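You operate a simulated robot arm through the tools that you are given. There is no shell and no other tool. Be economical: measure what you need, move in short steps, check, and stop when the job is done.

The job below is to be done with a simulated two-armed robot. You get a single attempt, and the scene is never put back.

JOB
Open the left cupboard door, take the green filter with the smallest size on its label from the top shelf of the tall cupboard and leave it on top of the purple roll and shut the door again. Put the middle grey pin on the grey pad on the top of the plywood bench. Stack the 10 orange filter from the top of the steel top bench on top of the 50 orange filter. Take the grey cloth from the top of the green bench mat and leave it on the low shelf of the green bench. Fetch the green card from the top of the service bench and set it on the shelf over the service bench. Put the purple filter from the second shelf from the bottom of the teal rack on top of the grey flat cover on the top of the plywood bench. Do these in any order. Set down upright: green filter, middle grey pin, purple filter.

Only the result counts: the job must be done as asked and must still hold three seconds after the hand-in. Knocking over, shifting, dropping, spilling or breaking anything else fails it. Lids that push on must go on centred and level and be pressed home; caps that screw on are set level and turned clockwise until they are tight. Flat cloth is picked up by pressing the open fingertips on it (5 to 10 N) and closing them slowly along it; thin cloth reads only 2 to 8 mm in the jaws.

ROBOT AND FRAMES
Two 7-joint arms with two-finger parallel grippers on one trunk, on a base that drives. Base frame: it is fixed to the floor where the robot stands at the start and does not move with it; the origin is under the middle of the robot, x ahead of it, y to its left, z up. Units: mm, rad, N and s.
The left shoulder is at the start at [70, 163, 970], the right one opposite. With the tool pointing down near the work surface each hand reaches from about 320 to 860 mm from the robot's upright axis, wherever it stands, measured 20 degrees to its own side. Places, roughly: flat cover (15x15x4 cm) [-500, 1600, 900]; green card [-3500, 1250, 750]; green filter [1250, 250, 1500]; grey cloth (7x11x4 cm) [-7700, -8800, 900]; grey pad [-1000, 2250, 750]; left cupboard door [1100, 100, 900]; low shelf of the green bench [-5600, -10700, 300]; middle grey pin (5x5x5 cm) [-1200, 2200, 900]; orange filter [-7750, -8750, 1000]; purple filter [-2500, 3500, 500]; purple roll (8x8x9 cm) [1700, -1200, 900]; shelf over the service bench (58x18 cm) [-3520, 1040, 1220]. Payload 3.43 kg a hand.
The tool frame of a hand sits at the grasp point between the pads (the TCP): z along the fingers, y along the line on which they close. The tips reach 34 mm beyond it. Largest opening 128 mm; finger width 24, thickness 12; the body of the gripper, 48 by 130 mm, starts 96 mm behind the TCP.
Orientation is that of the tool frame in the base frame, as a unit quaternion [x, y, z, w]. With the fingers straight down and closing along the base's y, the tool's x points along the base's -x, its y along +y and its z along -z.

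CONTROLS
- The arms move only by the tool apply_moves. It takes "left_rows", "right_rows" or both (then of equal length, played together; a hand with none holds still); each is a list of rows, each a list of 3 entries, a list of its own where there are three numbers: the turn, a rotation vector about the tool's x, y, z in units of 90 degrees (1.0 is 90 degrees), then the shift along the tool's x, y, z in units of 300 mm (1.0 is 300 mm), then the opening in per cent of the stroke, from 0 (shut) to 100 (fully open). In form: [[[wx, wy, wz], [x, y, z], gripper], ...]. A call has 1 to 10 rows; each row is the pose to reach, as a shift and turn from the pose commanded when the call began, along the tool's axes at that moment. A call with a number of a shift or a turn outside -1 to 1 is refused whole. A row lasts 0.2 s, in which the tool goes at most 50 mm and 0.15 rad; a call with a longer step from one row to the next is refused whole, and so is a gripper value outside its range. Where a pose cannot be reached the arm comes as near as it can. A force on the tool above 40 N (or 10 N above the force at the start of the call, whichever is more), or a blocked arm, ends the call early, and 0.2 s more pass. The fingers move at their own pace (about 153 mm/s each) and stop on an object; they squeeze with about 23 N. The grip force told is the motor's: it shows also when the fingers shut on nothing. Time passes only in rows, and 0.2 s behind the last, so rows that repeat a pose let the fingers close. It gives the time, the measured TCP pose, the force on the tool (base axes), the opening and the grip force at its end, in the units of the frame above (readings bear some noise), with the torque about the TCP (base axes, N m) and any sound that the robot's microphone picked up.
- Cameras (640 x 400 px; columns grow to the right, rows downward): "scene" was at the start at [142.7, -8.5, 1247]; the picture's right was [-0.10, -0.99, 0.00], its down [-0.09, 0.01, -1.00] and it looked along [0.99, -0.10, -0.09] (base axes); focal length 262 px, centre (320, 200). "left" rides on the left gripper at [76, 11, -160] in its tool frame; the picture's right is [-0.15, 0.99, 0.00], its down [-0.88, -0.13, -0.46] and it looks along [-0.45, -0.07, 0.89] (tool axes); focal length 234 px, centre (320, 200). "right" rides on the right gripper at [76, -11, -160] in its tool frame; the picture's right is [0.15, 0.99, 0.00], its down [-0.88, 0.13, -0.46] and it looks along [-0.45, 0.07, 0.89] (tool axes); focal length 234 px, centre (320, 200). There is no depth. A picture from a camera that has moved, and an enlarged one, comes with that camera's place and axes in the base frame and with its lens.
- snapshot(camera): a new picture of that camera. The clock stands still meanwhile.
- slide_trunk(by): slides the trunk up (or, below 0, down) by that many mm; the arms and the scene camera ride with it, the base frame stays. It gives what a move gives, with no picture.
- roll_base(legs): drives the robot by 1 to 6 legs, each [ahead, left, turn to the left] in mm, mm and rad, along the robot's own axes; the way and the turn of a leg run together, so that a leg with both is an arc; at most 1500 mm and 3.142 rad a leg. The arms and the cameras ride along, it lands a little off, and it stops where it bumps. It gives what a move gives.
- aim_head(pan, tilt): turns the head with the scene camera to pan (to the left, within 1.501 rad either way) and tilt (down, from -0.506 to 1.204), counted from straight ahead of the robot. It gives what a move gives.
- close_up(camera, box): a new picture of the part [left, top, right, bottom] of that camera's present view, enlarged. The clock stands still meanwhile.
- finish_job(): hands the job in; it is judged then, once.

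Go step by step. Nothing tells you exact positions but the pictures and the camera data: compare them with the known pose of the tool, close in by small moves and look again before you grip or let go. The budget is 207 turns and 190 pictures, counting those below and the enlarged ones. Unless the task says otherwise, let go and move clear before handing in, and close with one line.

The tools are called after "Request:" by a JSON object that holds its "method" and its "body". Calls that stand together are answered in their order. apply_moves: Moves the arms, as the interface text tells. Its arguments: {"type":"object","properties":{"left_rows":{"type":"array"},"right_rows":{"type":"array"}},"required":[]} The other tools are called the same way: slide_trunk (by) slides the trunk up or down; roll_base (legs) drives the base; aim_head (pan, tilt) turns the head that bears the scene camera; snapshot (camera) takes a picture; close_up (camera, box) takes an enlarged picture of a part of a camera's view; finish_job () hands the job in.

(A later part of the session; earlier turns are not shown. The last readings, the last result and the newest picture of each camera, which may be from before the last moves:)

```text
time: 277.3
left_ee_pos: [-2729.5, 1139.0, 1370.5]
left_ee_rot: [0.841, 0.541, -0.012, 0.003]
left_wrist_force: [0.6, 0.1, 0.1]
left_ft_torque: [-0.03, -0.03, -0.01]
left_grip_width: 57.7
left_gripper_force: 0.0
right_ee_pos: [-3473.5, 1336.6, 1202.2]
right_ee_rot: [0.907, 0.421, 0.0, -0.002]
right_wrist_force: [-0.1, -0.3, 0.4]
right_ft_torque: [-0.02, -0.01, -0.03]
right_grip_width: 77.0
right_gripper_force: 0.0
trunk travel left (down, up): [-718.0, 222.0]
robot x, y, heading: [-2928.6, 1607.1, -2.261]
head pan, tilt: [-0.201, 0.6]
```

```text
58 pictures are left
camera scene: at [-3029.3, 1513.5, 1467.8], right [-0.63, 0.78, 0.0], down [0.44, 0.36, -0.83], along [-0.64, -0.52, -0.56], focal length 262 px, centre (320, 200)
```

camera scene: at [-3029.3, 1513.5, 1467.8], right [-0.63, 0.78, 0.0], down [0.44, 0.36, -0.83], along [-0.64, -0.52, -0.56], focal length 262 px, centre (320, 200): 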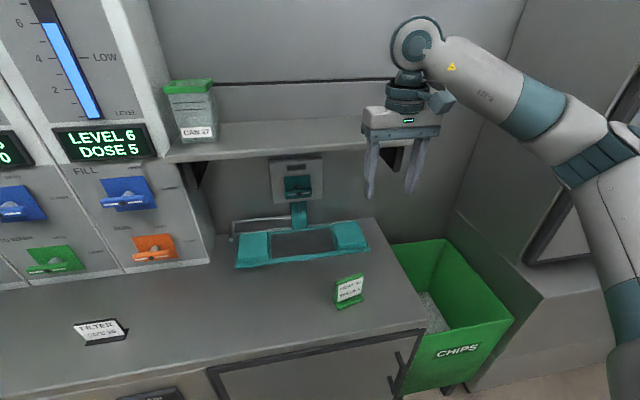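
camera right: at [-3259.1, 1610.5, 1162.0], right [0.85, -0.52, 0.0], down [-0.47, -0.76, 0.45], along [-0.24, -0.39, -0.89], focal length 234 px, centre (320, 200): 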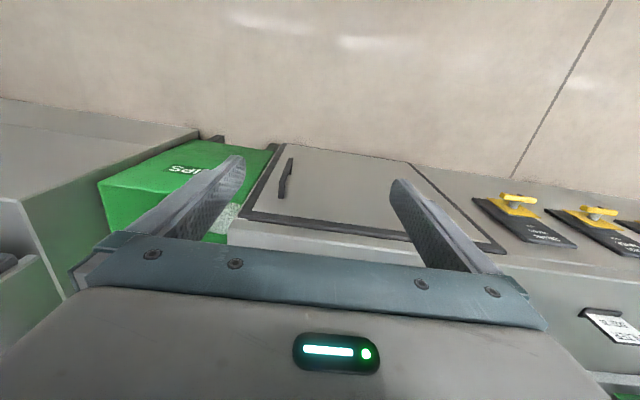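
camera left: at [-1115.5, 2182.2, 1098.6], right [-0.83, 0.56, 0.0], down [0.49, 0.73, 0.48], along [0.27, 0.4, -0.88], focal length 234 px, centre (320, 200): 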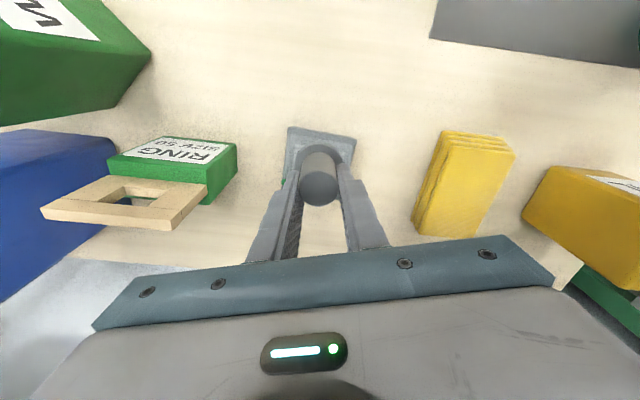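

From two views, the bench is at z≈820, the card's base is at about (-3420,1303) and 80 mm wide, and the shelf top is at z≈1221. I'll zoom in on the card and also look with the right hand camera.

Request:
{"method": "close_up", "body": {"camera": "scene", "box": [308, 255, 388, 320]}}

Request:
{"method": "apply_moves", "body": {"right_rows": [[[0, 0, 0], [0.05, 0.1, 0.1], 100], [[0, 0, 0], [0.07, 0.15, 0.2], 100], [[0, 0, 0], [0.07, 0.17, 0.35], 100], [[0, 0, 0], [0.07, 0.17, 0.5], 100]]}}

Request:
{"method": "snapshot", "body": {"camera": "right"}}

```text
6.15 times, centred on (348, 288) of scene
camera zoom: at [-3029.3, 1513.5, 1467.8], right [-0.63, 0.78, 0.0], down [0.44, 0.36, -0.83], along [-0.64, -0.52, -0.56], focal length 1612 px, centre (148, -338)
```

zoom: 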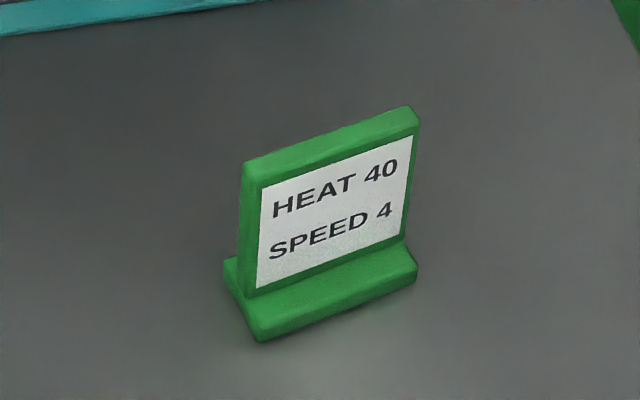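

```text
time: 278.3
left_ee_pos: [-2731.1, 1138.1, 1369.6]
left_ee_rot: [0.841, 0.541, -0.011, 0.001]
left_wrist_force: [-1.0, 0.2, -0.4]
left_ft_torque: [0.0, -0.04, 0.01]
left_grip_width: 57.5
left_gripper_force: 0.1
right_ee_pos: [-3422.7, 1319.1, 1050.4]
right_ee_rot: [0.907, 0.42, -0.001, -0.001]
right_wrist_force: [-0.2, 0.7, 0.0]
right_ft_torque: [0.0, -0.03, -0.01]
right_grip_width: 127.9
right_gripper_force: 0.0
trunk travel left (down, up): [-718.0, 222.0]
robot x, y, heading: [-2929.3, 1608.8, -2.26]
head pan, tilt: [-0.201, 0.6]
```

```text
56 pictures are left
camera right: at [-3382.5, 1383.2, 1210.0], right [0.85, -0.53, 0.0], down [-0.47, -0.76, 0.45], along [-0.24, -0.39, -0.89], focal length 234 px, centre (320, 200)
```

right: 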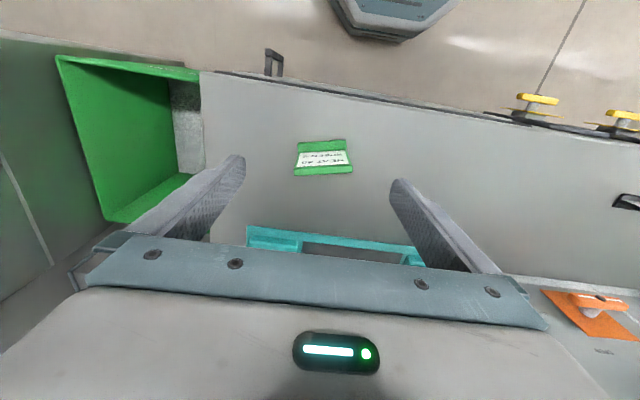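

The card lies well centred below the hand, about 38 mm ahead of the TCP. I'll align with it and lower around its side edges.

Request:
{"method": "apply_moves", "body": {"right_rows": [[[0, 0, -0.022], [-0.06, 0.003, 0.05], 100], [[0, 0, -0.045], [-0.125, 0.003, 0.15], 100], [[0, 0, -0.045], [-0.125, 0.003, 0.3], 100], [[0, 0, -0.045], [-0.125, 0.003, 0.42], 100], [[0, 0, -0.045], [-0.125, 0.003, 0.42], 100]]}}

Request:
{"method": "snapshot", "body": {"camera": "right"}}

Request:
{"method": "close_up", "body": {"camera": "scene", "box": [280, 210, 408, 320]}}

```text
time: 279.5
left_ee_pos: [-2729.4, 1137.2, 1368.9]
left_ee_rot: [0.841, 0.541, -0.01, 0.002]
left_wrist_force: [-0.8, -0.6, 0.1]
left_ft_torque: [-0.01, 0.0, 0.01]
left_grip_width: 57.5
left_gripper_force: 0.0
right_ee_pos: [-3447.5, 1292.0, 928.1]
right_ee_rot: [0.892, 0.452, -0.001, -0.001]
right_wrist_force: [0.3, 0.0, 0.8]
right_ft_torque: [0.03, -0.02, 0.02]
right_grip_width: 127.8
right_gripper_force: 0.1
trunk travel left (down, up): [-718.0, 222.0]
robot x, y, heading: [-2932.2, 1604.2, -2.264]
head pan, tilt: [-0.201, 0.6]
```

```text
55 pictures are left
camera right: at [-3410.3, 1358.6, 1086.5], right [0.89, -0.47, 0.0], down [-0.41, -0.79, 0.45], along [-0.21, -0.4, -0.89], focal length 234 px, centre (320, 200)
```

right: 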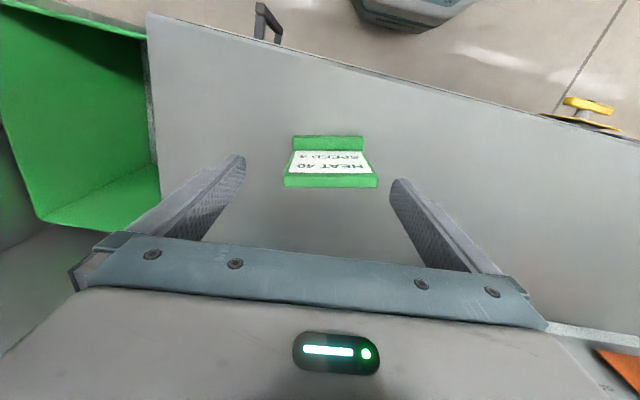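

```text
3.64 times, centred on (344, 265) of scene
camera zoom: at [-3028.9, 1513.5, 1467.8], right [-0.63, 0.78, 0.0], down [0.44, 0.36, -0.83], along [-0.64, -0.52, -0.56], focal length 953 px, centre (233, -36)
```

zoom: 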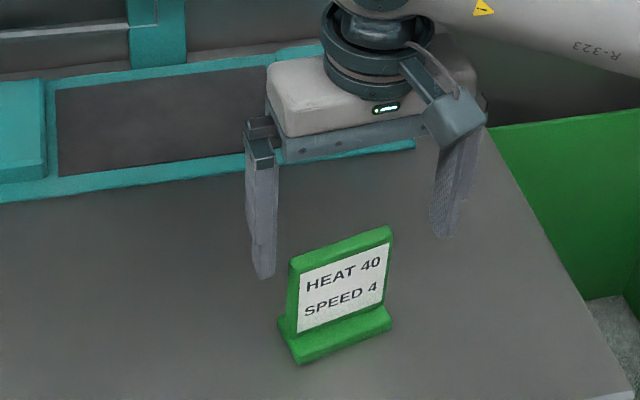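

The card's top is 10 mm off in +y, so I'll correct that, lower 64 mm and close.

Request:
{"method": "apply_moves", "body": {"right_rows": [[[0, 0, 0], [0, 0.033, 0], 100], [[0, 0, 0], [0, 0.033, 0.11], 100], [[0, 0, 0], [0, 0.033, 0.21], 100], [[0, 0, 0], [0, 0.033, 0.21], 80], [[0, 0, 0], [0, 0.033, 0.21], 68], [[0, 0, 0], [0, 0.033, 0.21], 60], [[0, 0, 0], [0, 0.033, 0.21], 50], [[0, 0, 0], [0, 0.033, 0.21], 50]]}}

Request:
{"method": "close_up", "body": {"camera": "scene", "box": [280, 210, 408, 320]}}

```text
time: 281.3
left_ee_pos: [-2730.9, 1138.1, 1369.7]
left_ee_rot: [0.841, 0.541, -0.011, 0.001]
left_wrist_force: [0.3, 0.3, 0.3]
left_ft_torque: [-0.03, -0.04, 0.03]
left_grip_width: 57.8
left_gripper_force: 0.0
right_ee_pos: [-3437.4, 1285.0, 863.8]
right_ee_rot: [0.892, 0.452, 0.0, -0.002]
right_wrist_force: [-0.2, -0.1, -0.6]
right_ft_torque: [-0.02, -0.05, 0.0]
right_grip_width: 84.1
right_gripper_force: 22.9
trunk travel left (down, up): [-718.0, 222.0]
robot x, y, heading: [-2927.0, 1602.7, -2.259]
head pan, tilt: [-0.201, 0.6]
```

```text
3.64 times, centred on (344, 265) of scene
camera zoom: at [-3029.3, 1513.6, 1467.8], right [-0.63, 0.78, 0.0], down [0.44, 0.36, -0.82], along [-0.64, -0.52, -0.57], focal length 953 px, centre (233, -36)
```

zoom: 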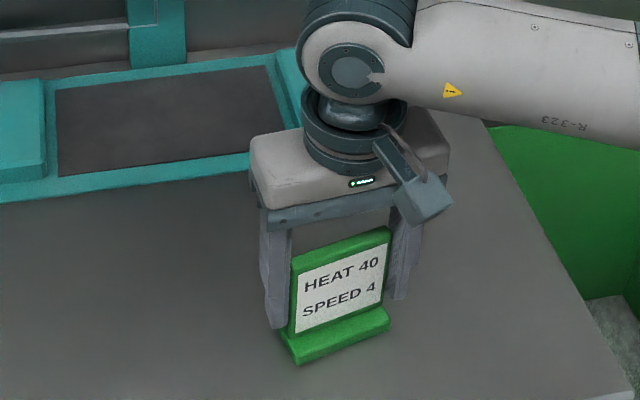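

I have the card at 84 mm. I'll lift it well above the shelf height, using the trunk and then the arm.

Request:
{"method": "slide_trunk", "body": {"by": 215}}

Request:
{"method": "apply_moves", "body": {"right_rows": [[[0, 0, 0], [0, 0, -0.15], 50], [[0, 0, 0], [0, 0, -0.3], 50], [[0, 0, 0], [0, 0, -0.45], 50], [[0, 0, 0], [0, 0, -0.6], 50], [[0, 0, 0], [0, 0, -0.75], 50], [[0, 0, 0], [0, 0, -0.8], 50], [[0, 0, 0], [0, 0, -0.8], 50]]}}

Request:
{"method": "snapshot", "body": {"camera": "scene"}}

```text
time: 283.6
left_ee_pos: [-2730.4, 1138.7, 1584.6]
left_ee_rot: [0.841, 0.54, -0.011, 0.001]
left_wrist_force: [0.3, -1.0, -1.2]
left_ft_torque: [-0.01, 0.05, -0.02]
left_grip_width: 57.6
left_gripper_force: 0.2
right_ee_pos: [-3438.7, 1285.0, 1079.2]
right_ee_rot: [0.892, 0.452, 0.0, -0.003]
right_wrist_force: [1.1, -0.5, -1.2]
right_ft_torque: [0.01, -0.01, 0.04]
right_grip_width: 84.1
right_gripper_force: 23.3
trunk travel left (down, up): [-933.0, 7.0]
robot x, y, heading: [-2932.4, 1605.4, -2.263]
head pan, tilt: [-0.201, 0.6]
```

```text
time: 285.2
left_ee_pos: [-2732.0, 1138.3, 1584.7]
left_ee_rot: [0.841, 0.541, -0.012, 0.001]
left_wrist_force: [-0.3, -0.6, 0.7]
left_ft_torque: [-0.01, -0.03, -0.01]
left_grip_width: 57.6
left_gripper_force: 0.1
right_ee_pos: [-3439.1, 1284.6, 1317.5]
right_ee_rot: [0.892, 0.453, 0.001, -0.002]
right_wrist_force: [0.8, 1.3, -1.2]
right_ft_torque: [-0.04, 0.01, -0.01]
right_grip_width: 83.9
right_gripper_force: 23.5
trunk travel left (down, up): [-933.0, 7.0]
robot x, y, heading: [-2929.2, 1607.7, -2.262]
head pan, tilt: [-0.201, 0.6]
```

```text
52 pictures are left
camera scene: at [-3029.9, 1513.5, 1682.7], right [-0.63, 0.78, 0.0], down [0.44, 0.36, -0.82], along [-0.64, -0.52, -0.57], focal length 262 px, centre (320, 200)
```

scene: 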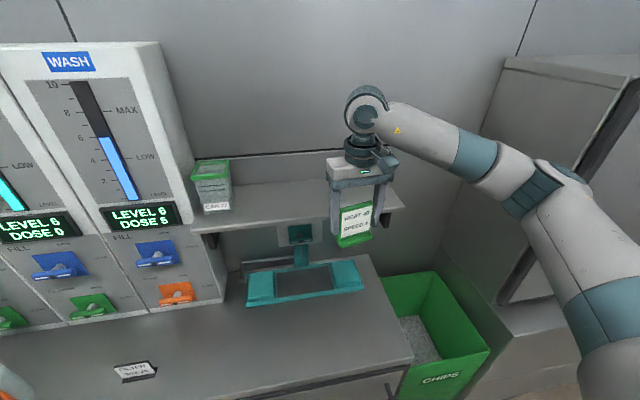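

The shelf runs from about n=-1370 to -1560 and is clear to the right of the jar. I'll move the card forward over it.

Request:
{"method": "apply_moves", "body": {"right_rows": [[[0, 0, 0], [-0.15, 0, 0], 50], [[0, 0, 0], [-0.3, 0, 0], 50], [[0, 0, 0], [-0.45, 0, 0], 50], [[0, 0, 0], [-0.6, 0, 0], 50], [[0, 0, 0], [-0.75, 0, 0], 50], [[0, 0, 0], [-0.75, 0, 0], 50]]}}

Request:
{"method": "close_up", "body": {"camera": "scene", "box": [180, 120, 420, 270]}}

Request:
{"method": "snapshot", "body": {"camera": "right"}}

```text
time: 286.6
left_ee_pos: [-2730.4, 1139.5, 1585.0]
left_ee_rot: [0.841, 0.541, -0.012, 0.002]
left_wrist_force: [-0.3, -0.3, 0.3]
left_ft_torque: [0.01, -0.01, -0.01]
left_grip_width: 57.7
left_gripper_force: 0.0
right_ee_pos: [-3570.7, 1103.5, 1318.5]
right_ee_rot: [0.891, 0.453, -0.001, -0.001]
right_wrist_force: [-0.6, 0.1, -1.1]
right_ft_torque: [0.0, -0.02, 0.01]
right_grip_width: 83.8
right_gripper_force: 23.3
trunk travel left (down, up): [-933.0, 7.0]
robot x, y, heading: [-2934.1, 1609.3, -2.267]
head pan, tilt: [-0.201, 0.6]
```

```text
2.67 times, centred on (300, 195) of scene
camera zoom: at [-3029.4, 1514.0, 1682.8], right [-0.63, 0.78, 0.0], down [0.44, 0.36, -0.83], along [-0.64, -0.52, -0.56], focal length 699 px, centre (373, 213)
```

zoom: 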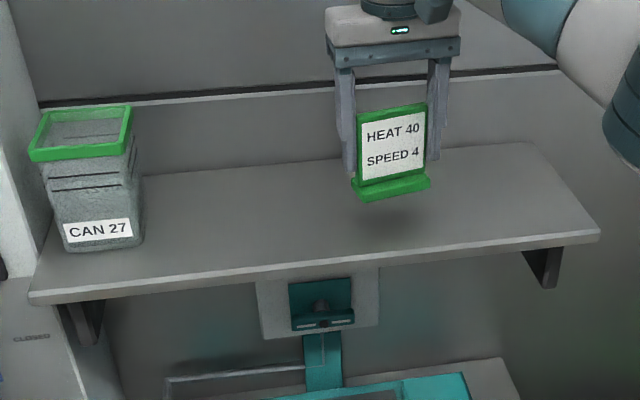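

```text
50 pictures are left
camera right: at [-3534.7, 1168.9, 1476.9], right [0.89, -0.46, 0.0], down [-0.41, -0.79, 0.45], along [-0.21, -0.4, -0.89], focal length 234 px, centre (320, 200)
```

right: 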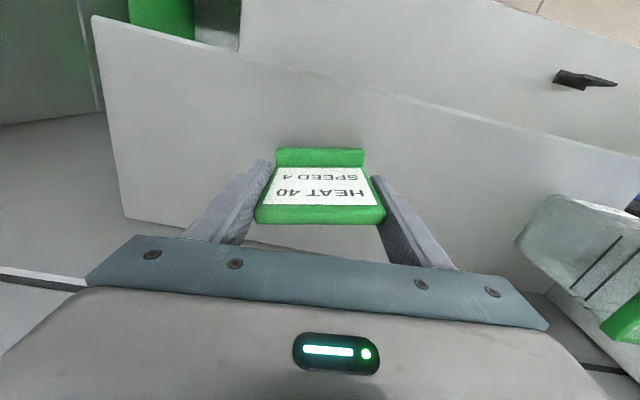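

The card is above the middle of the shelf. I'll lower with the trunk until it touches.

Request:
{"method": "slide_trunk", "body": {"by": -44}}

Request:
{"method": "close_up", "body": {"camera": "scene", "box": [280, 110, 376, 190]}}

```text
time: 287.4
left_ee_pos: [-2729.5, 1140.4, 1540.8]
left_ee_rot: [0.841, 0.541, -0.012, 0.003]
left_wrist_force: [-0.2, -0.2, 0.0]
left_ft_torque: [0.03, 0.03, 0.01]
left_grip_width: 57.7
left_gripper_force: 0.1
right_ee_pos: [-3568.6, 1102.3, 1275.3]
right_ee_rot: [0.891, 0.453, -0.001, -0.001]
right_wrist_force: [1.1, 0.9, 15.4]
right_ft_torque: [-0.42, -0.58, 0.04]
right_grip_width: 84.4
right_gripper_force: 23.0
trunk travel left (down, up): [-889.0, 51.0]
robot x, y, heading: [-2931.4, 1606.1, -2.262]
head pan, tilt: [-0.201, 0.6]
```

```text
5.00 times, centred on (328, 150) of scene
camera zoom: at [-3027.7, 1514.7, 1639.1], right [-0.63, 0.78, 0.0], down [0.44, 0.35, -0.83], along [-0.64, -0.52, -0.56], focal length 1310 px, centre (280, 450)
```

zoom: 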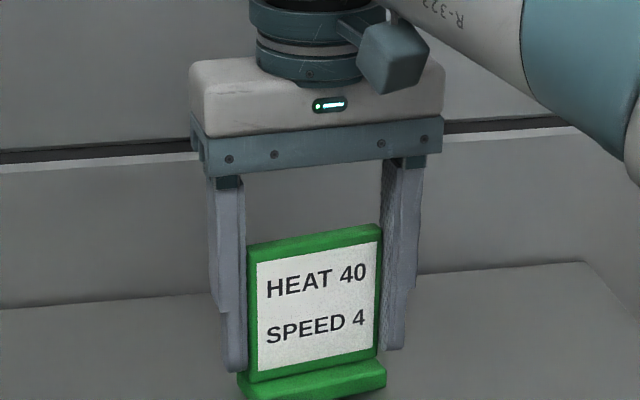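

Contact at about 15 N, so the card is on the shelf. I'll release it and rise.

Request:
{"method": "apply_moves", "body": {"right_rows": [[[0, 0, 0], [0, 0, -0.006], 50], [[0, 0, 0], [0, 0, -0.006], 80], [[0, 0, 0], [0, 0, -0.006], 95], [[0, 0, 0], [0, 0, -0.006], 95], [[0, 0, 0], [0, 0, -0.1], 95], [[0, 0, 0], [0, 0, -0.25], 95], [[0, 0, 0], [0, 0, -0.4], 95], [[0, 0, 0], [0.15, 0, -0.4], 95], [[0, 0, 0], [0.3, 0, -0.4], 95], [[0, 0, 0], [0.45, 0, -0.4], 95]]}}

Request:
{"method": "close_up", "body": {"camera": "scene", "box": [180, 100, 420, 250]}}

```text
time: 289.6
left_ee_pos: [-2728.6, 1138.8, 1540.9]
left_ee_rot: [0.841, 0.541, -0.012, 0.002]
left_wrist_force: [-0.5, 0.4, -0.6]
left_ft_torque: [-0.05, 0.03, 0.01]
left_grip_width: 57.3
left_gripper_force: 0.1
right_ee_pos: [-3487.1, 1210.3, 1395.6]
right_ee_rot: [0.892, 0.453, -0.002, -0.002]
right_wrist_force: [0.8, -1.4, -0.8]
right_ft_torque: [-0.05, 0.03, 0.02]
right_grip_width: 121.6
right_gripper_force: 0.0
trunk travel left (down, up): [-889.0, 51.0]
robot x, y, heading: [-2927.8, 1606.1, -2.261]
head pan, tilt: [-0.201, 0.6]
```

```text
2.67 times, centred on (300, 175) of scene
camera zoom: at [-3026.6, 1513.9, 1639.0], right [-0.63, 0.78, 0.0], down [0.44, 0.36, -0.83], along [-0.64, -0.52, -0.56], focal length 699 px, centre (373, 267)
```

zoom: 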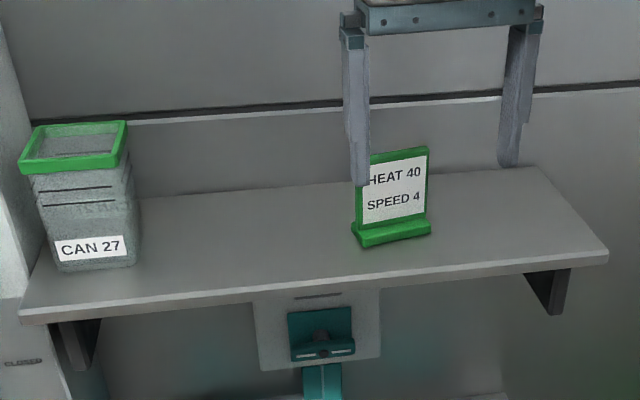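

The card stands on the shelf. Four jobs are done. The last two are about 11 m away in the −n direction, so I'll back into the aisle, slide toward the middle of the hall and look for a way through.

Request:
{"method": "roll_base", "body": {"legs": [[-450, 0, 0], [0, 1500, 0], [0, 1500, 0]]}}

Request:
{"method": "aim_head", "body": {"pan": 0.0, "tilt": 0.15}}

Request:
{"method": "snapshot", "body": {"camera": "scene"}}

```text
time: 306.5
left_ee_pos: [-102.4, -421.0, 1540.9]
left_ee_rot: [0.838, 0.545, -0.011, 0.002]
left_wrist_force: [-0.4, -0.4, -0.2]
left_ft_torque: [-0.02, 0.0, 0.04]
left_grip_width: 57.4
left_gripper_force: 0.0
right_ee_pos: [-860.6, -357.1, 1395.6]
right_ee_rot: [0.889, 0.457, 0.0, -0.001]
right_wrist_force: [0.7, -0.1, 0.1]
right_ft_torque: [-0.02, -0.02, -0.01]
right_grip_width: 121.6
right_gripper_force: 0.0
trunk travel left (down, up): [-889.0, 51.0]
robot x, y, heading: [-307.8, 46.9, -2.246]
head pan, tilt: [-0.201, 0.6]
```

```text
time: 307.4
left_ee_pos: [-101.6, -421.0, 1540.3]
left_ee_rot: [0.838, 0.545, -0.011, 0.003]
left_wrist_force: [0.2, 0.1, -0.4]
left_ft_torque: [-0.03, -0.01, 0.02]
left_grip_width: 57.6
left_gripper_force: 0.1
right_ee_pos: [-860.2, -356.6, 1394.2]
right_ee_rot: [0.89, 0.457, 0.0, -0.002]
right_wrist_force: [-0.1, -0.3, 0.1]
right_ft_torque: [0.04, -0.05, -0.02]
right_grip_width: 121.7
right_gripper_force: 0.0
trunk travel left (down, up): [-889.0, 51.0]
robot x, y, heading: [-304.1, 43.0, -2.252]
head pan, tilt: [0.0, 0.15]
```

```text
47 pictures are left
camera scene: at [-393.5, -65.0, 1680.2], right [-0.78, 0.63, 0.0], down [0.09, 0.12, -0.99], along [-0.62, -0.77, -0.15], focal length 262 px, centre (320, 200)
```

scene: 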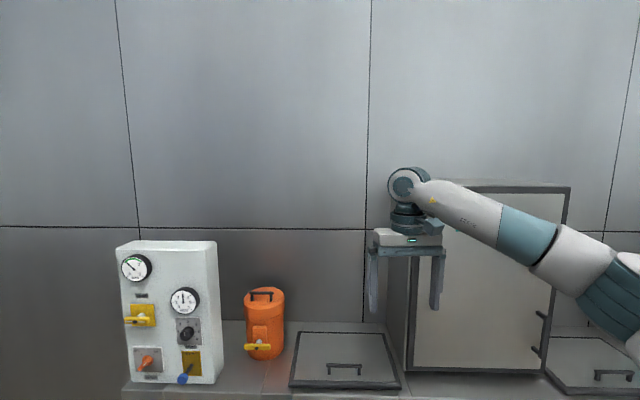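

A panel wall blocks the way here. I'll look left and right along the aisle for an opening.

Request:
{"method": "aim_head", "body": {"pan": 1.3, "tilt": 0.15}}

Request:
{"method": "snapshot", "body": {"camera": "scene"}}

Request:
{"method": "aim_head", "body": {"pan": -1.3, "tilt": 0.1}}

Request:
{"method": "snapshot", "body": {"camera": "scene"}}

```text
time: 308.9
left_ee_pos: [-101.6, -421.5, 1539.9]
left_ee_rot: [0.838, 0.545, -0.011, 0.003]
left_wrist_force: [-0.2, -0.3, -0.3]
left_ft_torque: [-0.01, -0.03, -0.01]
left_grip_width: 57.8
left_gripper_force: 0.2
right_ee_pos: [-861.8, -358.5, 1394.4]
right_ee_rot: [0.889, 0.457, 0.0, -0.002]
right_wrist_force: [-0.8, 0.4, 0.1]
right_ft_torque: [-0.02, 0.01, -0.02]
right_grip_width: 121.4
right_gripper_force: 0.0
trunk travel left (down, up): [-889.0, 51.0]
robot x, y, heading: [-307.0, 45.9, -2.249]
head pan, tilt: [1.3, 0.15]
```

```text
46 pictures are left
camera scene: at [-281.6, -68.2, 1680.2], right [-0.81, -0.58, 0.0], down [-0.09, 0.12, -0.99], along [0.57, -0.81, -0.15], focal length 262 px, centre (320, 200)
```

scene: 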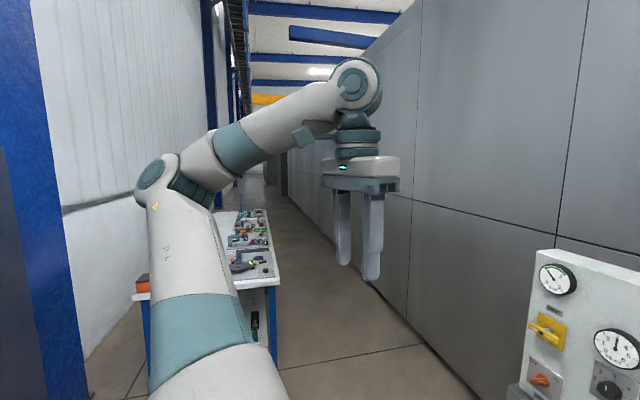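

```text
time: 311.2
left_ee_pos: [-100.4, -421.0, 1540.6]
left_ee_rot: [0.839, 0.544, -0.011, 0.002]
left_wrist_force: [-0.3, 0.0, 0.4]
left_ft_torque: [-0.02, 0.02, 0.02]
left_grip_width: 57.7
left_gripper_force: 0.1
right_ee_pos: [-860.6, -356.3, 1394.1]
right_ee_rot: [0.889, 0.457, 0.0, -0.002]
right_wrist_force: [0.1, 0.3, 0.5]
right_ft_torque: [-0.01, 0.03, -0.02]
right_grip_width: 121.6
right_gripper_force: 0.0
trunk travel left (down, up): [-889.0, 51.0]
robot x, y, heading: [-305.0, 41.9, -2.25]
head pan, tilt: [-1.3, 0.099]
```

```text
45 pictures are left
camera scene: at [-419.8, 43.9, 1684.9], right [0.4, 0.92, 0.0], down [0.09, -0.04, -1.0], along [-0.91, 0.4, -0.1], focal length 262 px, centre (320, 200)
```

scene: 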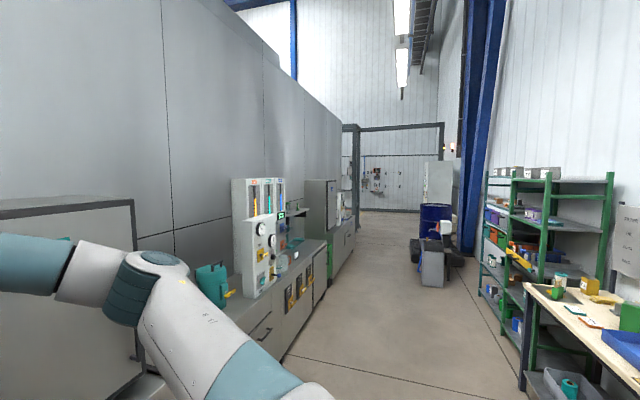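

Both ends look far off. I'll zoom in on each end of the wall to see which one has an opening round it.

Request:
{"method": "close_up", "body": {"camera": "scene", "box": [290, 80, 482, 240]}}

Request:
{"method": "aim_head", "body": {"pan": 1.45, "tilt": 0.1}}

Request:
{"method": "close_up", "body": {"camera": "scene", "box": [270, 110, 398, 220]}}

```text
2.50 times, centred on (386, 160) of scene
camera zoom: at [-419.8, 43.9, 1684.9], right [0.4, 0.92, 0.0], down [0.09, -0.04, -1.0], along [-0.91, 0.4, -0.1], focal length 655 px, centre (155, 300)
```

zoom: 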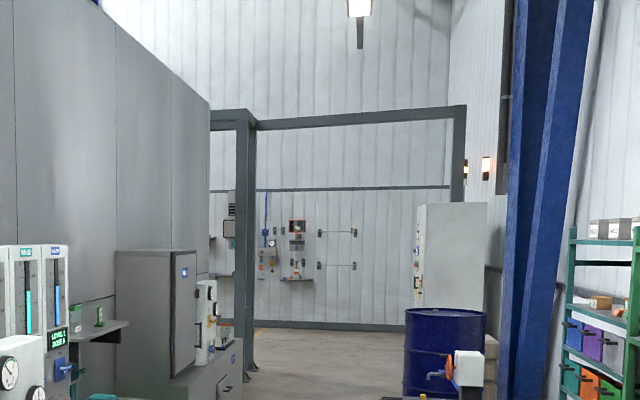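

```text
time: 313.6
left_ee_pos: [-102.6, -421.0, 1540.8]
left_ee_rot: [0.838, 0.545, -0.011, 0.002]
left_wrist_force: [-0.2, -0.2, 0.1]
left_ft_torque: [-0.05, 0.0, -0.01]
left_grip_width: 57.5
left_gripper_force: 0.0
right_ee_pos: [-860.8, -356.3, 1394.7]
right_ee_rot: [0.89, 0.457, 0.0, -0.002]
right_wrist_force: [1.0, -0.3, 0.0]
right_ft_torque: [0.0, -0.02, 0.0]
right_grip_width: 121.8
right_gripper_force: 0.0
trunk travel left (down, up): [-889.0, 51.0]
robot x, y, heading: [-304.0, 44.2, -2.253]
head pan, tilt: [1.45, 0.099]
```

```text
3.64 times, centred on (334, 165) of scene
camera zoom: at [-271.3, -58.8, 1684.9], right [-0.72, -0.7, 0.0], down [-0.07, 0.07, -0.99], along [0.69, -0.71, -0.1], focal length 953 px, centre (269, 327)
```

zoom: 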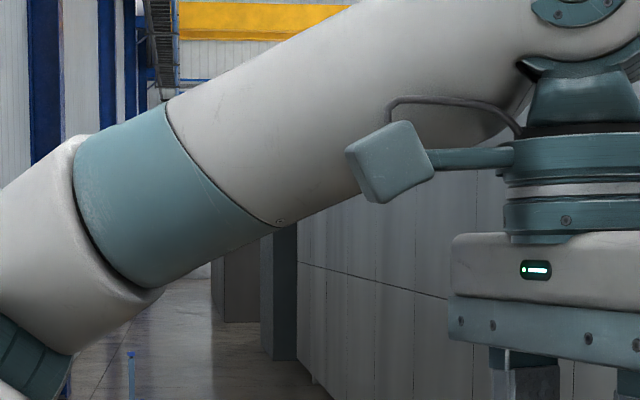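

The wall ends on the +e side at about e=7400, beyond the washing machines, with open floor past it. I'll turn and drive that way down the middle of the aisle.

Request:
{"method": "roll_base", "body": {"legs": [[0, 0, -1.589], [0, 190, 0], [1500, 0, 0], [1500, 0, 0], [1500, 0, 0], [1400, 0, 0]]}}

Request:
{"method": "aim_head", "body": {"pan": 0.4, "tilt": 0.15}}

Request:
{"method": "snapshot", "body": {"camera": "scene"}}

```text
time: 346.5
left_ee_pos: [-5331.8, 3570.6, 1541.9]
left_ee_rot: [0.968, -0.25, -0.01, -0.007]
left_wrist_force: [1.0, -1.1, -0.4]
left_ft_torque: [0.04, -0.02, 0.01]
left_grip_width: 57.7
left_gripper_force: 0.0
right_ee_pos: [-5202.5, 4322.8, 1394.2]
right_ee_rot: [0.938, -0.347, 0.002, -0.002]
right_wrist_force: [0.9, 0.6, -0.1]
right_ft_torque: [0.0, 0.02, 0.03]
right_grip_width: 121.9
right_gripper_force: 0.1
trunk travel left (down, up): [-889.0, 51.0]
robot x, y, heading: [-4851.3, 3737.8, 2.375]
head pan, tilt: [1.45, 0.099]
```

```text
time: 347.8
left_ee_pos: [-5331.7, 3571.3, 1540.2]
left_ee_rot: [0.968, -0.249, -0.009, -0.007]
left_wrist_force: [-1.5, -0.2, -0.1]
left_ft_torque: [0.01, -0.02, 0.04]
left_grip_width: 57.5
left_gripper_force: 0.0
right_ee_pos: [-5203.3, 4322.2, 1394.1]
right_ee_rot: [0.938, -0.347, 0.002, -0.002]
right_wrist_force: [-0.3, -0.2, 0.3]
right_ft_torque: [0.02, -0.02, -0.03]
right_grip_width: 121.8
right_gripper_force: 0.1
trunk travel left (down, up): [-889.0, 51.0]
robot x, y, heading: [-4847.6, 3737.1, 2.376]
head pan, tilt: [0.4, 0.15]
```

```text
42 pictures are left
camera scene: at [-4971.5, 3802.9, 1680.2], right [0.36, 0.93, 0.0], down [0.14, -0.05, -0.99], along [-0.92, 0.35, -0.15], focal length 262 px, centre (320, 200)
```

scene: 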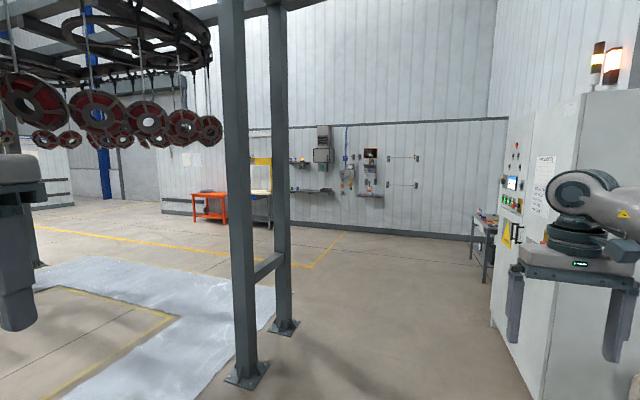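

I'm past the machines. The wall end and a gantry frame are ahead, with open floor beyond. I'll lower the trunk to stay under the hanging conveyor, go past the gantry columns and turn toward −n.

Request:
{"method": "slide_trunk", "body": {"by": -380}}

Request:
{"method": "roll_base", "body": {"legs": [[0, 0, 0.07], [1500, 0, 0], [1500, 0, 0], [200, 0, 0], [0, 0, 1.571], [1300, 0, 0]]}}

Request:
{"method": "aim_head", "body": {"pan": 0.3, "tilt": 0.15}}

Request:
{"method": "snapshot", "body": {"camera": "scene"}}

```text
time: 351.5
left_ee_pos: [-5333.1, 3570.6, 1161.1]
left_ee_rot: [0.968, -0.249, -0.009, -0.007]
left_wrist_force: [0.6, -0.3, -0.3]
left_ft_torque: [0.0, 0.0, 0.0]
left_grip_width: 57.6
left_gripper_force: 0.1
right_ee_pos: [-5202.6, 4321.9, 1014.6]
right_ee_rot: [0.938, -0.347, 0.002, -0.001]
right_wrist_force: [-0.6, 0.2, -0.7]
right_ft_torque: [0.0, 0.02, 0.0]
right_grip_width: 121.4
right_gripper_force: 0.0
trunk travel left (down, up): [-509.0, 431.0]
robot x, y, heading: [-4847.3, 3736.2, 2.372]
head pan, tilt: [0.4, 0.15]
```

```text
time: 377.7
left_ee_pos: [-7893.0, 4305.4, 1160.7]
left_ee_rot: [0.828, 0.561, -0.01, 0.003]
left_wrist_force: [0.8, 0.4, 0.8]
left_ft_torque: [0.01, 0.03, 0.02]
left_grip_width: 57.6
left_gripper_force: 0.0
right_ee_pos: [-8654.1, 4340.3, 1012.3]
right_ee_rot: [0.881, 0.473, 0.0, -0.002]
right_wrist_force: [-0.7, -0.2, 0.1]
right_ft_torque: [-0.02, 0.02, 0.02]
right_grip_width: 121.8
right_gripper_force: 0.0
trunk travel left (down, up): [-509.0, 431.0]
robot x, y, heading: [-8112.8, 4764.5, -2.215]
head pan, tilt: [0.4, 0.15]
```

```text
time: 378.4
left_ee_pos: [-7891.7, 4305.7, 1161.2]
left_ee_rot: [0.828, 0.56, -0.011, 0.003]
left_wrist_force: [0.4, 0.5, 0.6]
left_ft_torque: [-0.01, 0.03, -0.03]
left_grip_width: 57.7
left_gripper_force: 0.1
right_ee_pos: [-8652.9, 4341.6, 1013.5]
right_ee_rot: [0.881, 0.473, 0.0, -0.002]
right_wrist_force: [-0.7, 0.8, 0.3]
right_ft_torque: [-0.01, 0.06, -0.02]
right_grip_width: 121.7
right_gripper_force: 0.0
trunk travel left (down, up): [-509.0, 431.0]
robot x, y, heading: [-8116.8, 4761.1, -2.214]
head pan, tilt: [0.3, 0.15]
```

```text
41 pictures are left
camera scene: at [-8173.0, 4637.3, 1300.2], right [-0.94, 0.34, 0.0], down [0.05, 0.14, -0.99], along [-0.33, -0.93, -0.15], focal length 262 px, centre (320, 200)
```

scene: 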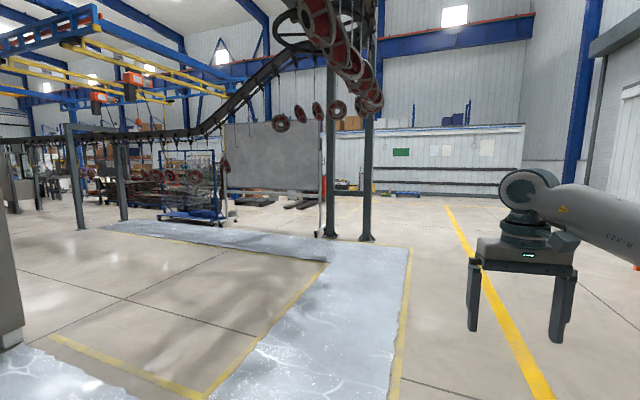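

The target lies about 13 m away to the left-front. A shiny floor strip crosses the middle, so I'll keep to the clear lane at e≈9500 and drive along −n.

Request:
{"method": "roll_base", "body": {"legs": [[0, 0, -0.054], [0, -220, 0], [1500, 0, 0], [1500, 0, 0], [1500, 0, 0], [1500, 0, 0]]}}

Request:
{"method": "aim_head", "body": {"pan": 0.9, "tilt": 0.15}}

Request:
{"method": "snapshot", "body": {"camera": "scene"}}

```text
time: 408.4
left_ee_pos: [-11860.8, -187.2, 1160.1]
left_ee_rot: [0.839, 0.544, -0.01, 0.002]
left_wrist_force: [-0.8, -0.2, -0.1]
left_ft_torque: [0.0, -0.01, -0.03]
left_grip_width: 57.6
left_gripper_force: 0.1
right_ee_pos: [-12617.4, -120.1, 1013.7]
right_ee_rot: [0.89, 0.456, 0.0, -0.002]
right_wrist_force: [-0.7, 0.6, 0.5]
right_ft_torque: [0.03, 0.03, 0.02]
right_grip_width: 121.5
right_gripper_force: 0.1
trunk travel left (down, up): [-509.0, 431.0]
robot x, y, heading: [-12056.4, 279.5, -2.255]
head pan, tilt: [0.3, 0.15]
```

```text
time: 409.4
left_ee_pos: [-11858.1, -187.8, 1160.0]
left_ee_rot: [0.839, 0.544, -0.011, 0.003]
left_wrist_force: [0.6, 0.2, -0.2]
left_ft_torque: [0.0, 0.03, -0.01]
left_grip_width: 57.6
left_gripper_force: 0.1
right_ee_pos: [-12618.6, -121.7, 1014.9]
right_ee_rot: [0.89, 0.456, 0.0, -0.002]
right_wrist_force: [0.3, 0.4, 0.2]
right_ft_torque: [-0.01, 0.01, 0.01]
right_grip_width: 122.0
right_gripper_force: 0.0
trunk travel left (down, up): [-509.0, 431.0]
robot x, y, heading: [-12061.2, 282.1, -2.259]
head pan, tilt: [0.901, 0.15]
```

```text
40 pictures are left
camera scene: at [-12072.1, 151.4, 1300.2], right [-0.98, -0.21, 0.0], down [-0.03, 0.15, -0.99], along [0.21, -0.97, -0.15], focal length 262 px, centre (320, 200)
```

scene: 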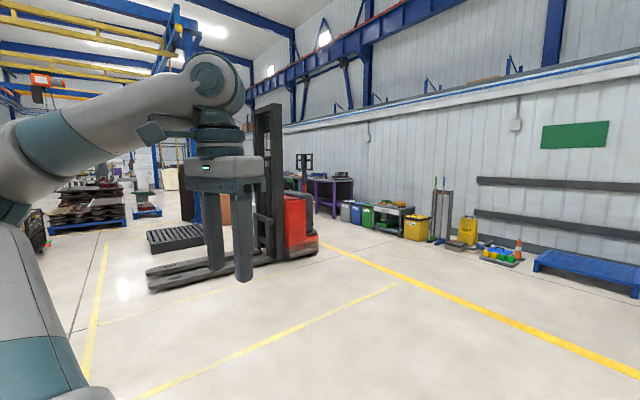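

The far-wall aisle at n≈−10600, between the yellow line and the wall-side bins, leads to both benches. I'll drive down to it, turn left, and go along it.

Request:
{"method": "roll_base", "body": {"legs": [[1500, 0, 0], [1500, 0, 0], [60, 0, 0], [0, 0, 1.561], [1500, 0, 0], [1500, 0, 0]]}}

Request:
{"method": "aim_head", "body": {"pan": 0.0, "tilt": 0.15}}

Request:
{"method": "snapshot", "body": {"camera": "scene"}}

```text
time: 442.2
left_ee_pos: [-11280.5, -3825.8, 1160.1]
left_ee_rot: [0.218, 0.976, -0.007, 0.01]
left_wrist_force: [1.2, 0.3, -0.4]
left_ft_torque: [0.02, 0.0, -0.02]
left_grip_width: 57.8
left_gripper_force: 0.0
right_ee_pos: [-11359.4, -4582.6, 1013.9]
right_ee_rot: [0.315, 0.949, 0.0, -0.001]
right_wrist_force: [0.4, -0.4, 0.1]
right_ft_torque: [0.01, 0.02, -0.02]
right_grip_width: 121.6
right_gripper_force: 0.0
trunk travel left (down, up): [-509.0, 431.0]
robot x, y, heading: [-11748.7, -4022.3, -0.702]
head pan, tilt: [0.901, 0.15]
```

```text
time: 443.4
left_ee_pos: [-11281.5, -3824.8, 1160.8]
left_ee_rot: [0.217, 0.976, -0.006, 0.01]
left_wrist_force: [0.0, -0.5, 0.0]
left_ft_torque: [0.0, -0.03, -0.01]
left_grip_width: 57.7
left_gripper_force: 0.0
right_ee_pos: [-11359.7, -4583.2, 1013.5]
right_ee_rot: [0.315, 0.949, -0.002, -0.002]
right_wrist_force: [0.2, -0.4, 0.7]
right_ft_torque: [0.0, 0.0, 0.0]
right_grip_width: 121.5
right_gripper_force: 0.1
trunk travel left (down, up): [-509.0, 431.0]
robot x, y, heading: [-11749.2, -4019.0, -0.701]
head pan, tilt: [0.0, 0.15]
```

```text
39 pictures are left
camera scene: at [-11640.7, -4111.1, 1300.2], right [-0.64, -0.77, 0.0], down [-0.11, 0.1, -0.99], along [0.76, -0.64, -0.15], focal length 262 px, centre (320, 200)
```

scene: 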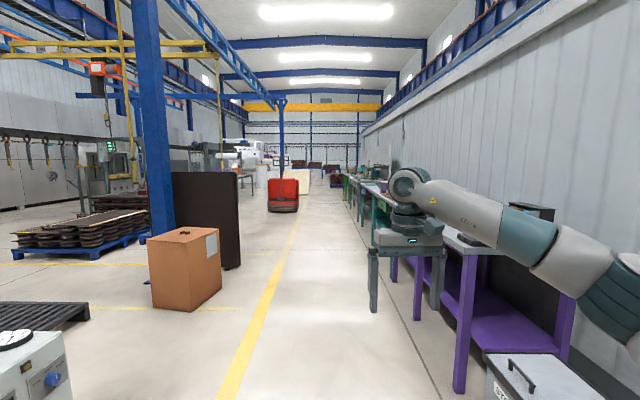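

The aisle is clear, with benches along the right wall. I'll go on about 5.5 m and look at the benches.

Request:
{"method": "roll_base", "body": {"legs": [[1500, 0, 0], [1500, 0, 0], [1500, 0, 0], [900, 0, 0]]}}

Request:
{"method": "aim_head", "body": {"pan": -0.7, "tilt": 0.3}}

Request:
{"method": "snapshot", "body": {"camera": "scene"}}

```text
time: 469.2
left_ee_pos: [-7232.8, -7404.9, 1161.0]
left_ee_rot: [0.226, 0.974, -0.008, 0.009]
left_wrist_force: [-0.5, -0.1, 0.3]
left_ft_torque: [0.03, -0.01, 0.02]
left_grip_width: 57.6
left_gripper_force: 0.1
right_ee_pos: [-7323.9, -8160.8, 1015.3]
right_ee_rot: [0.323, 0.946, 0.0, -0.002]
right_wrist_force: [0.9, 0.5, -0.7]
right_ft_torque: [0.01, 0.04, 0.03]
right_grip_width: 121.5
right_gripper_force: 0.1
trunk travel left (down, up): [-509.0, 431.0]
robot x, y, heading: [-7706.7, -7590.1, -0.716]
head pan, tilt: [0.0, 0.15]
```

```text
time: 470.3
left_ee_pos: [-7233.1, -7404.7, 1159.8]
left_ee_rot: [0.226, 0.974, -0.008, 0.01]
left_wrist_force: [0.1, 0.4, -1.1]
left_ft_torque: [-0.03, -0.01, -0.01]
left_grip_width: 57.6
left_gripper_force: 0.1
right_ee_pos: [-7325.1, -8159.5, 1014.1]
right_ee_rot: [0.323, 0.946, -0.002, -0.003]
right_wrist_force: [-0.3, 0.1, -0.1]
right_ft_torque: [-0.03, 0.0, 0.01]
right_grip_width: 121.9
right_gripper_force: 0.0
trunk travel left (down, up): [-509.0, 431.0]
robot x, y, heading: [-7705.6, -7590.9, -0.718]
head pan, tilt: [-0.7, 0.3]
```

```text
38 pictures are left
camera scene: at [-7653.1, -7714.5, 1286.3], right [-0.99, -0.15, 0.0], down [-0.05, 0.29, -0.96], along [0.15, -0.94, -0.3], focal length 262 px, centre (320, 200)
```

scene: 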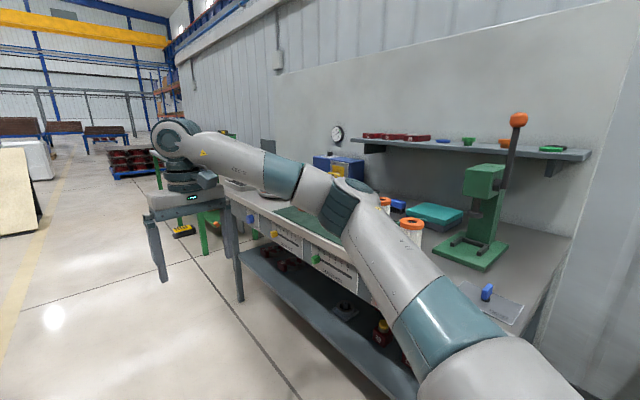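

This is the steel-top bench, with the orange filters and the green mat. I'll move along a bit and away from it, then turn to face it.

Request:
{"method": "roll_base", "body": {"legs": [[500, 250, 0], [0, 0, -1.552]]}}

Request:
{"method": "aim_head", "body": {"pan": 0.0, "tilt": 0.4}}

Request:
{"method": "snapshot", "body": {"camera": "scene"}}

```text
time: 477.3
left_ee_pos: [-6945.2, -8191.3, 1160.6]
left_ee_rot: [0.834, 0.552, -0.011, 0.003]
left_wrist_force: [-0.2, -0.2, -0.1]
left_ft_torque: [0.02, -0.04, 0.0]
left_grip_width: 57.8
left_gripper_force: 0.1
right_ee_pos: [-7705.5, -8141.7, 1013.8]
right_ee_rot: [0.885, 0.466, 0.0, -0.002]
right_wrist_force: [-0.1, -1.1, -0.2]
right_ft_torque: [-0.01, 0.01, -0.01]
right_grip_width: 121.6
right_gripper_force: 0.0
trunk travel left (down, up): [-509.0, 431.0]
robot x, y, heading: [-7157.9, -7729.9, -2.234]
head pan, tilt: [-0.7, 0.3]
```

```text
time: 478.3
left_ee_pos: [-6945.2, -8191.9, 1160.9]
left_ee_rot: [0.834, 0.552, -0.012, 0.003]
left_wrist_force: [-0.2, 0.2, 0.6]
left_ft_torque: [-0.02, 0.0, -0.02]
left_grip_width: 57.8
left_gripper_force: 0.1
right_ee_pos: [-7706.2, -8141.3, 1014.5]
right_ee_rot: [0.885, 0.465, 0.0, -0.002]
right_wrist_force: [1.0, 0.1, -0.3]
right_ft_torque: [-0.01, -0.06, -0.02]
right_grip_width: 121.7
right_gripper_force: 0.0
trunk travel left (down, up): [-509.0, 431.0]
robot x, y, heading: [-7156.0, -7731.6, -2.235]
head pan, tilt: [0.0, 0.4]
```

```text
37 pictures are left
camera scene: at [-7243.9, -7840.5, 1277.0], right [-0.79, 0.62, 0.0], down [0.24, 0.31, -0.92], along [-0.57, -0.73, -0.39], focal length 262 px, centre (320, 200)
```

scene: 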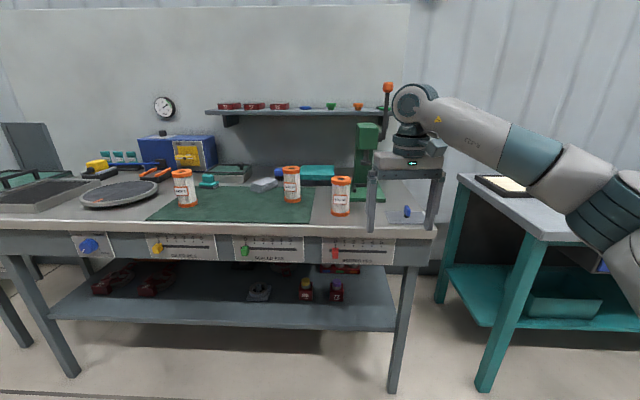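

Request:
{"method": "close_up", "body": {"camera": "scene", "box": [140, 130, 380, 280]}}

```text
2.67 times, centred on (260, 205) of scene
camera zoom: at [-7243.9, -7840.5, 1277.0], right [-0.79, 0.62, 0.0], down [0.24, 0.31, -0.92], along [-0.57, -0.73, -0.39], focal length 699 px, centre (480, 187)
```

zoom: 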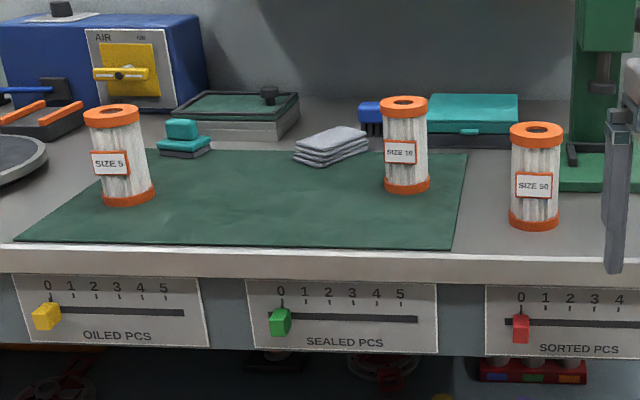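

SIZE 10 is at about (-7724,-8623), SIZE 50 at (-7785,-8421), bench top z≈893, and the folded grey cloth is beside them on the green mat. I'll raise the trunk and drive so the right hand is over SIZE 10.

Request:
{"method": "slide_trunk", "body": {"by": 120}}

Request:
{"method": "roll_base", "body": {"legs": [[350, 290, 0]]}}

Request:
{"method": "aim_head", "body": {"pan": -0.3, "tilt": 0.6}}

Request:
{"method": "snapshot", "body": {"camera": "scene"}}

Request:
{"method": "snapshot", "body": {"camera": "right"}}

```text
time: 479.8
left_ee_pos: [-6945.6, -8192.4, 1280.4]
left_ee_rot: [0.834, 0.552, -0.012, 0.002]
left_wrist_force: [0.1, 0.1, -0.9]
left_ft_torque: [-0.02, -0.02, 0.0]
left_grip_width: 57.6
left_gripper_force: 0.1
right_ee_pos: [-7706.2, -8141.2, 1134.6]
right_ee_rot: [0.885, 0.465, -0.001, -0.002]
right_wrist_force: [0.4, 1.0, -0.5]
right_ft_torque: [0.0, -0.02, 0.01]
right_grip_width: 121.4
right_gripper_force: 0.1
trunk travel left (down, up): [-629.0, 311.0]
robot x, y, heading: [-7156.4, -7727.5, -2.239]
head pan, tilt: [0.0, 0.4]
```

```text
time: 482.6
left_ee_pos: [-6928.8, -8652.2, 1280.4]
left_ee_rot: [0.834, 0.552, -0.012, 0.002]
left_wrist_force: [-0.6, 0.3, -0.1]
left_ft_torque: [0.01, -0.01, 0.0]
left_grip_width: 57.9
left_gripper_force: 0.0
right_ee_pos: [-7690.0, -8599.2, 1133.7]
right_ee_rot: [0.886, 0.464, 0.0, -0.001]
right_wrist_force: [0.5, 1.1, -0.3]
right_ft_torque: [0.05, -0.02, -0.01]
right_grip_width: 121.7
right_gripper_force: 0.0
trunk travel left (down, up): [-629.0, 311.0]
robot x, y, heading: [-7139.6, -8188.2, -2.239]
head pan, tilt: [0.0, 0.4]
```

```text
time: 483.4
left_ee_pos: [-6930.4, -8649.9, 1281.4]
left_ee_rot: [0.834, 0.552, -0.011, 0.002]
left_wrist_force: [-0.2, -0.1, -0.2]
left_ft_torque: [0.01, 0.01, -0.01]
left_grip_width: 57.5
left_gripper_force: 0.0
right_ee_pos: [-7690.4, -8599.2, 1134.4]
right_ee_rot: [0.886, 0.463, 0.001, -0.002]
right_wrist_force: [-0.8, -0.3, 0.1]
right_ft_torque: [0.01, -0.01, 0.0]
right_grip_width: 121.5
right_gripper_force: 0.0
trunk travel left (down, up): [-629.0, 311.0]
robot x, y, heading: [-7144.2, -8184.0, -2.239]
head pan, tilt: [-0.3, 0.6]
```

```text
35 pictures are left
camera scene: at [-7243.4, -8277.6, 1378.8], right [-0.57, 0.82, 0.0], down [0.46, 0.32, -0.83], along [-0.68, -0.47, -0.56], focal length 262 px, centre (320, 200)
```

scene: 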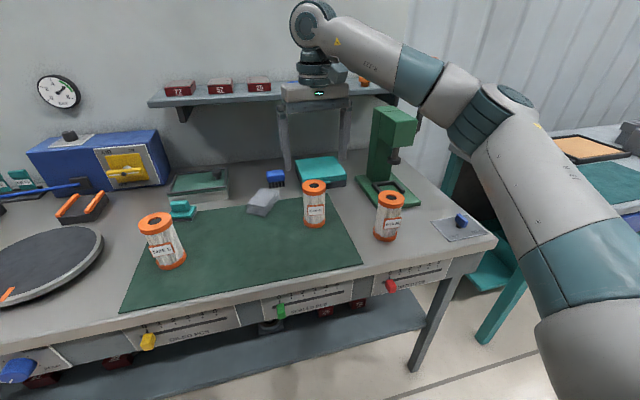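

```text
34 pictures are left
camera right: at [-7656.0, -8531.9, 1293.7], right [0.9, -0.44, 0.0], down [-0.39, -0.8, 0.45], along [-0.2, -0.41, -0.89], focal length 234 px, centre (320, 200)
```

right: 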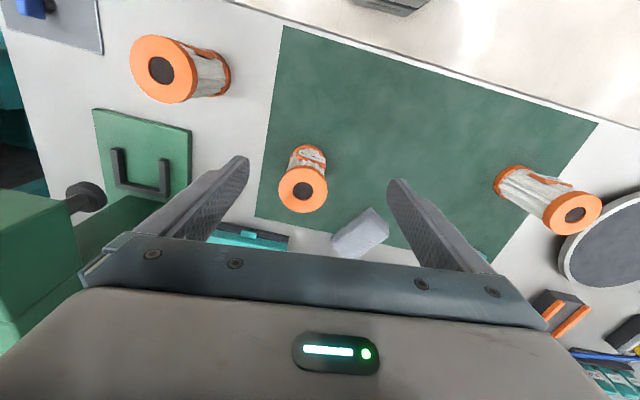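

SIZE 10 is about 47 mm ahead of and 10 mm to the right of the hand. I'll go over it, lower and grip near its top.

Request:
{"method": "apply_moves", "body": {"right_rows": [[[0, 0, 0], [-0.08, -0.017, 0], 90], [[0, 0, 0], [-0.158, -0.034, 0], 85], [[0, 0, 0], [-0.158, -0.034, 0.14], 85], [[0, 0, 0], [-0.158, -0.034, 0.25], 85], [[0, 0, 0], [-0.158, -0.034, 0.25], 85]]}}

Request:
{"method": "snapshot", "body": {"camera": "right"}}

```text
time: 484.6
left_ee_pos: [-6929.1, -8651.9, 1280.4]
left_ee_rot: [0.833, 0.553, -0.012, 0.003]
left_wrist_force: [0.5, 0.0, -0.3]
left_ft_torque: [0.04, 0.01, 0.02]
left_grip_width: 57.7
left_gripper_force: 0.0
right_ee_pos: [-7724.9, -8632.2, 1059.9]
right_ee_rot: [0.886, 0.464, 0.0, -0.001]
right_wrist_force: [0.7, 0.2, -0.8]
right_ft_torque: [-0.02, 0.03, -0.05]
right_grip_width: 108.8
right_gripper_force: 0.1
trunk travel left (down, up): [-629.0, 311.0]
robot x, y, heading: [-7140.8, -8188.1, -2.234]
head pan, tilt: [-0.3, 0.6]
```

```text
33 pictures are left
camera right: at [-7691.6, -8563.8, 1218.2], right [0.9, -0.44, 0.0], down [-0.39, -0.8, 0.45], along [-0.2, -0.41, -0.89], focal length 234 px, centre (320, 200)
```

right: 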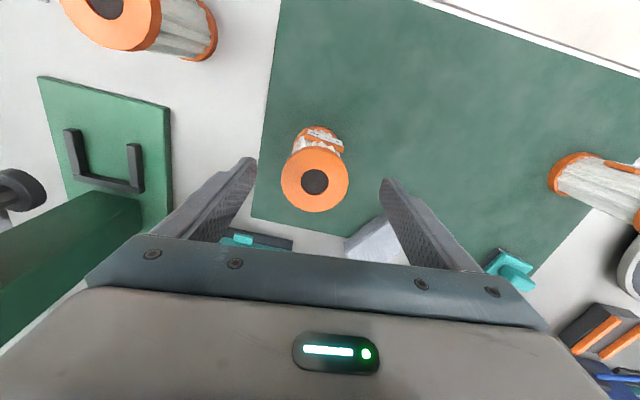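

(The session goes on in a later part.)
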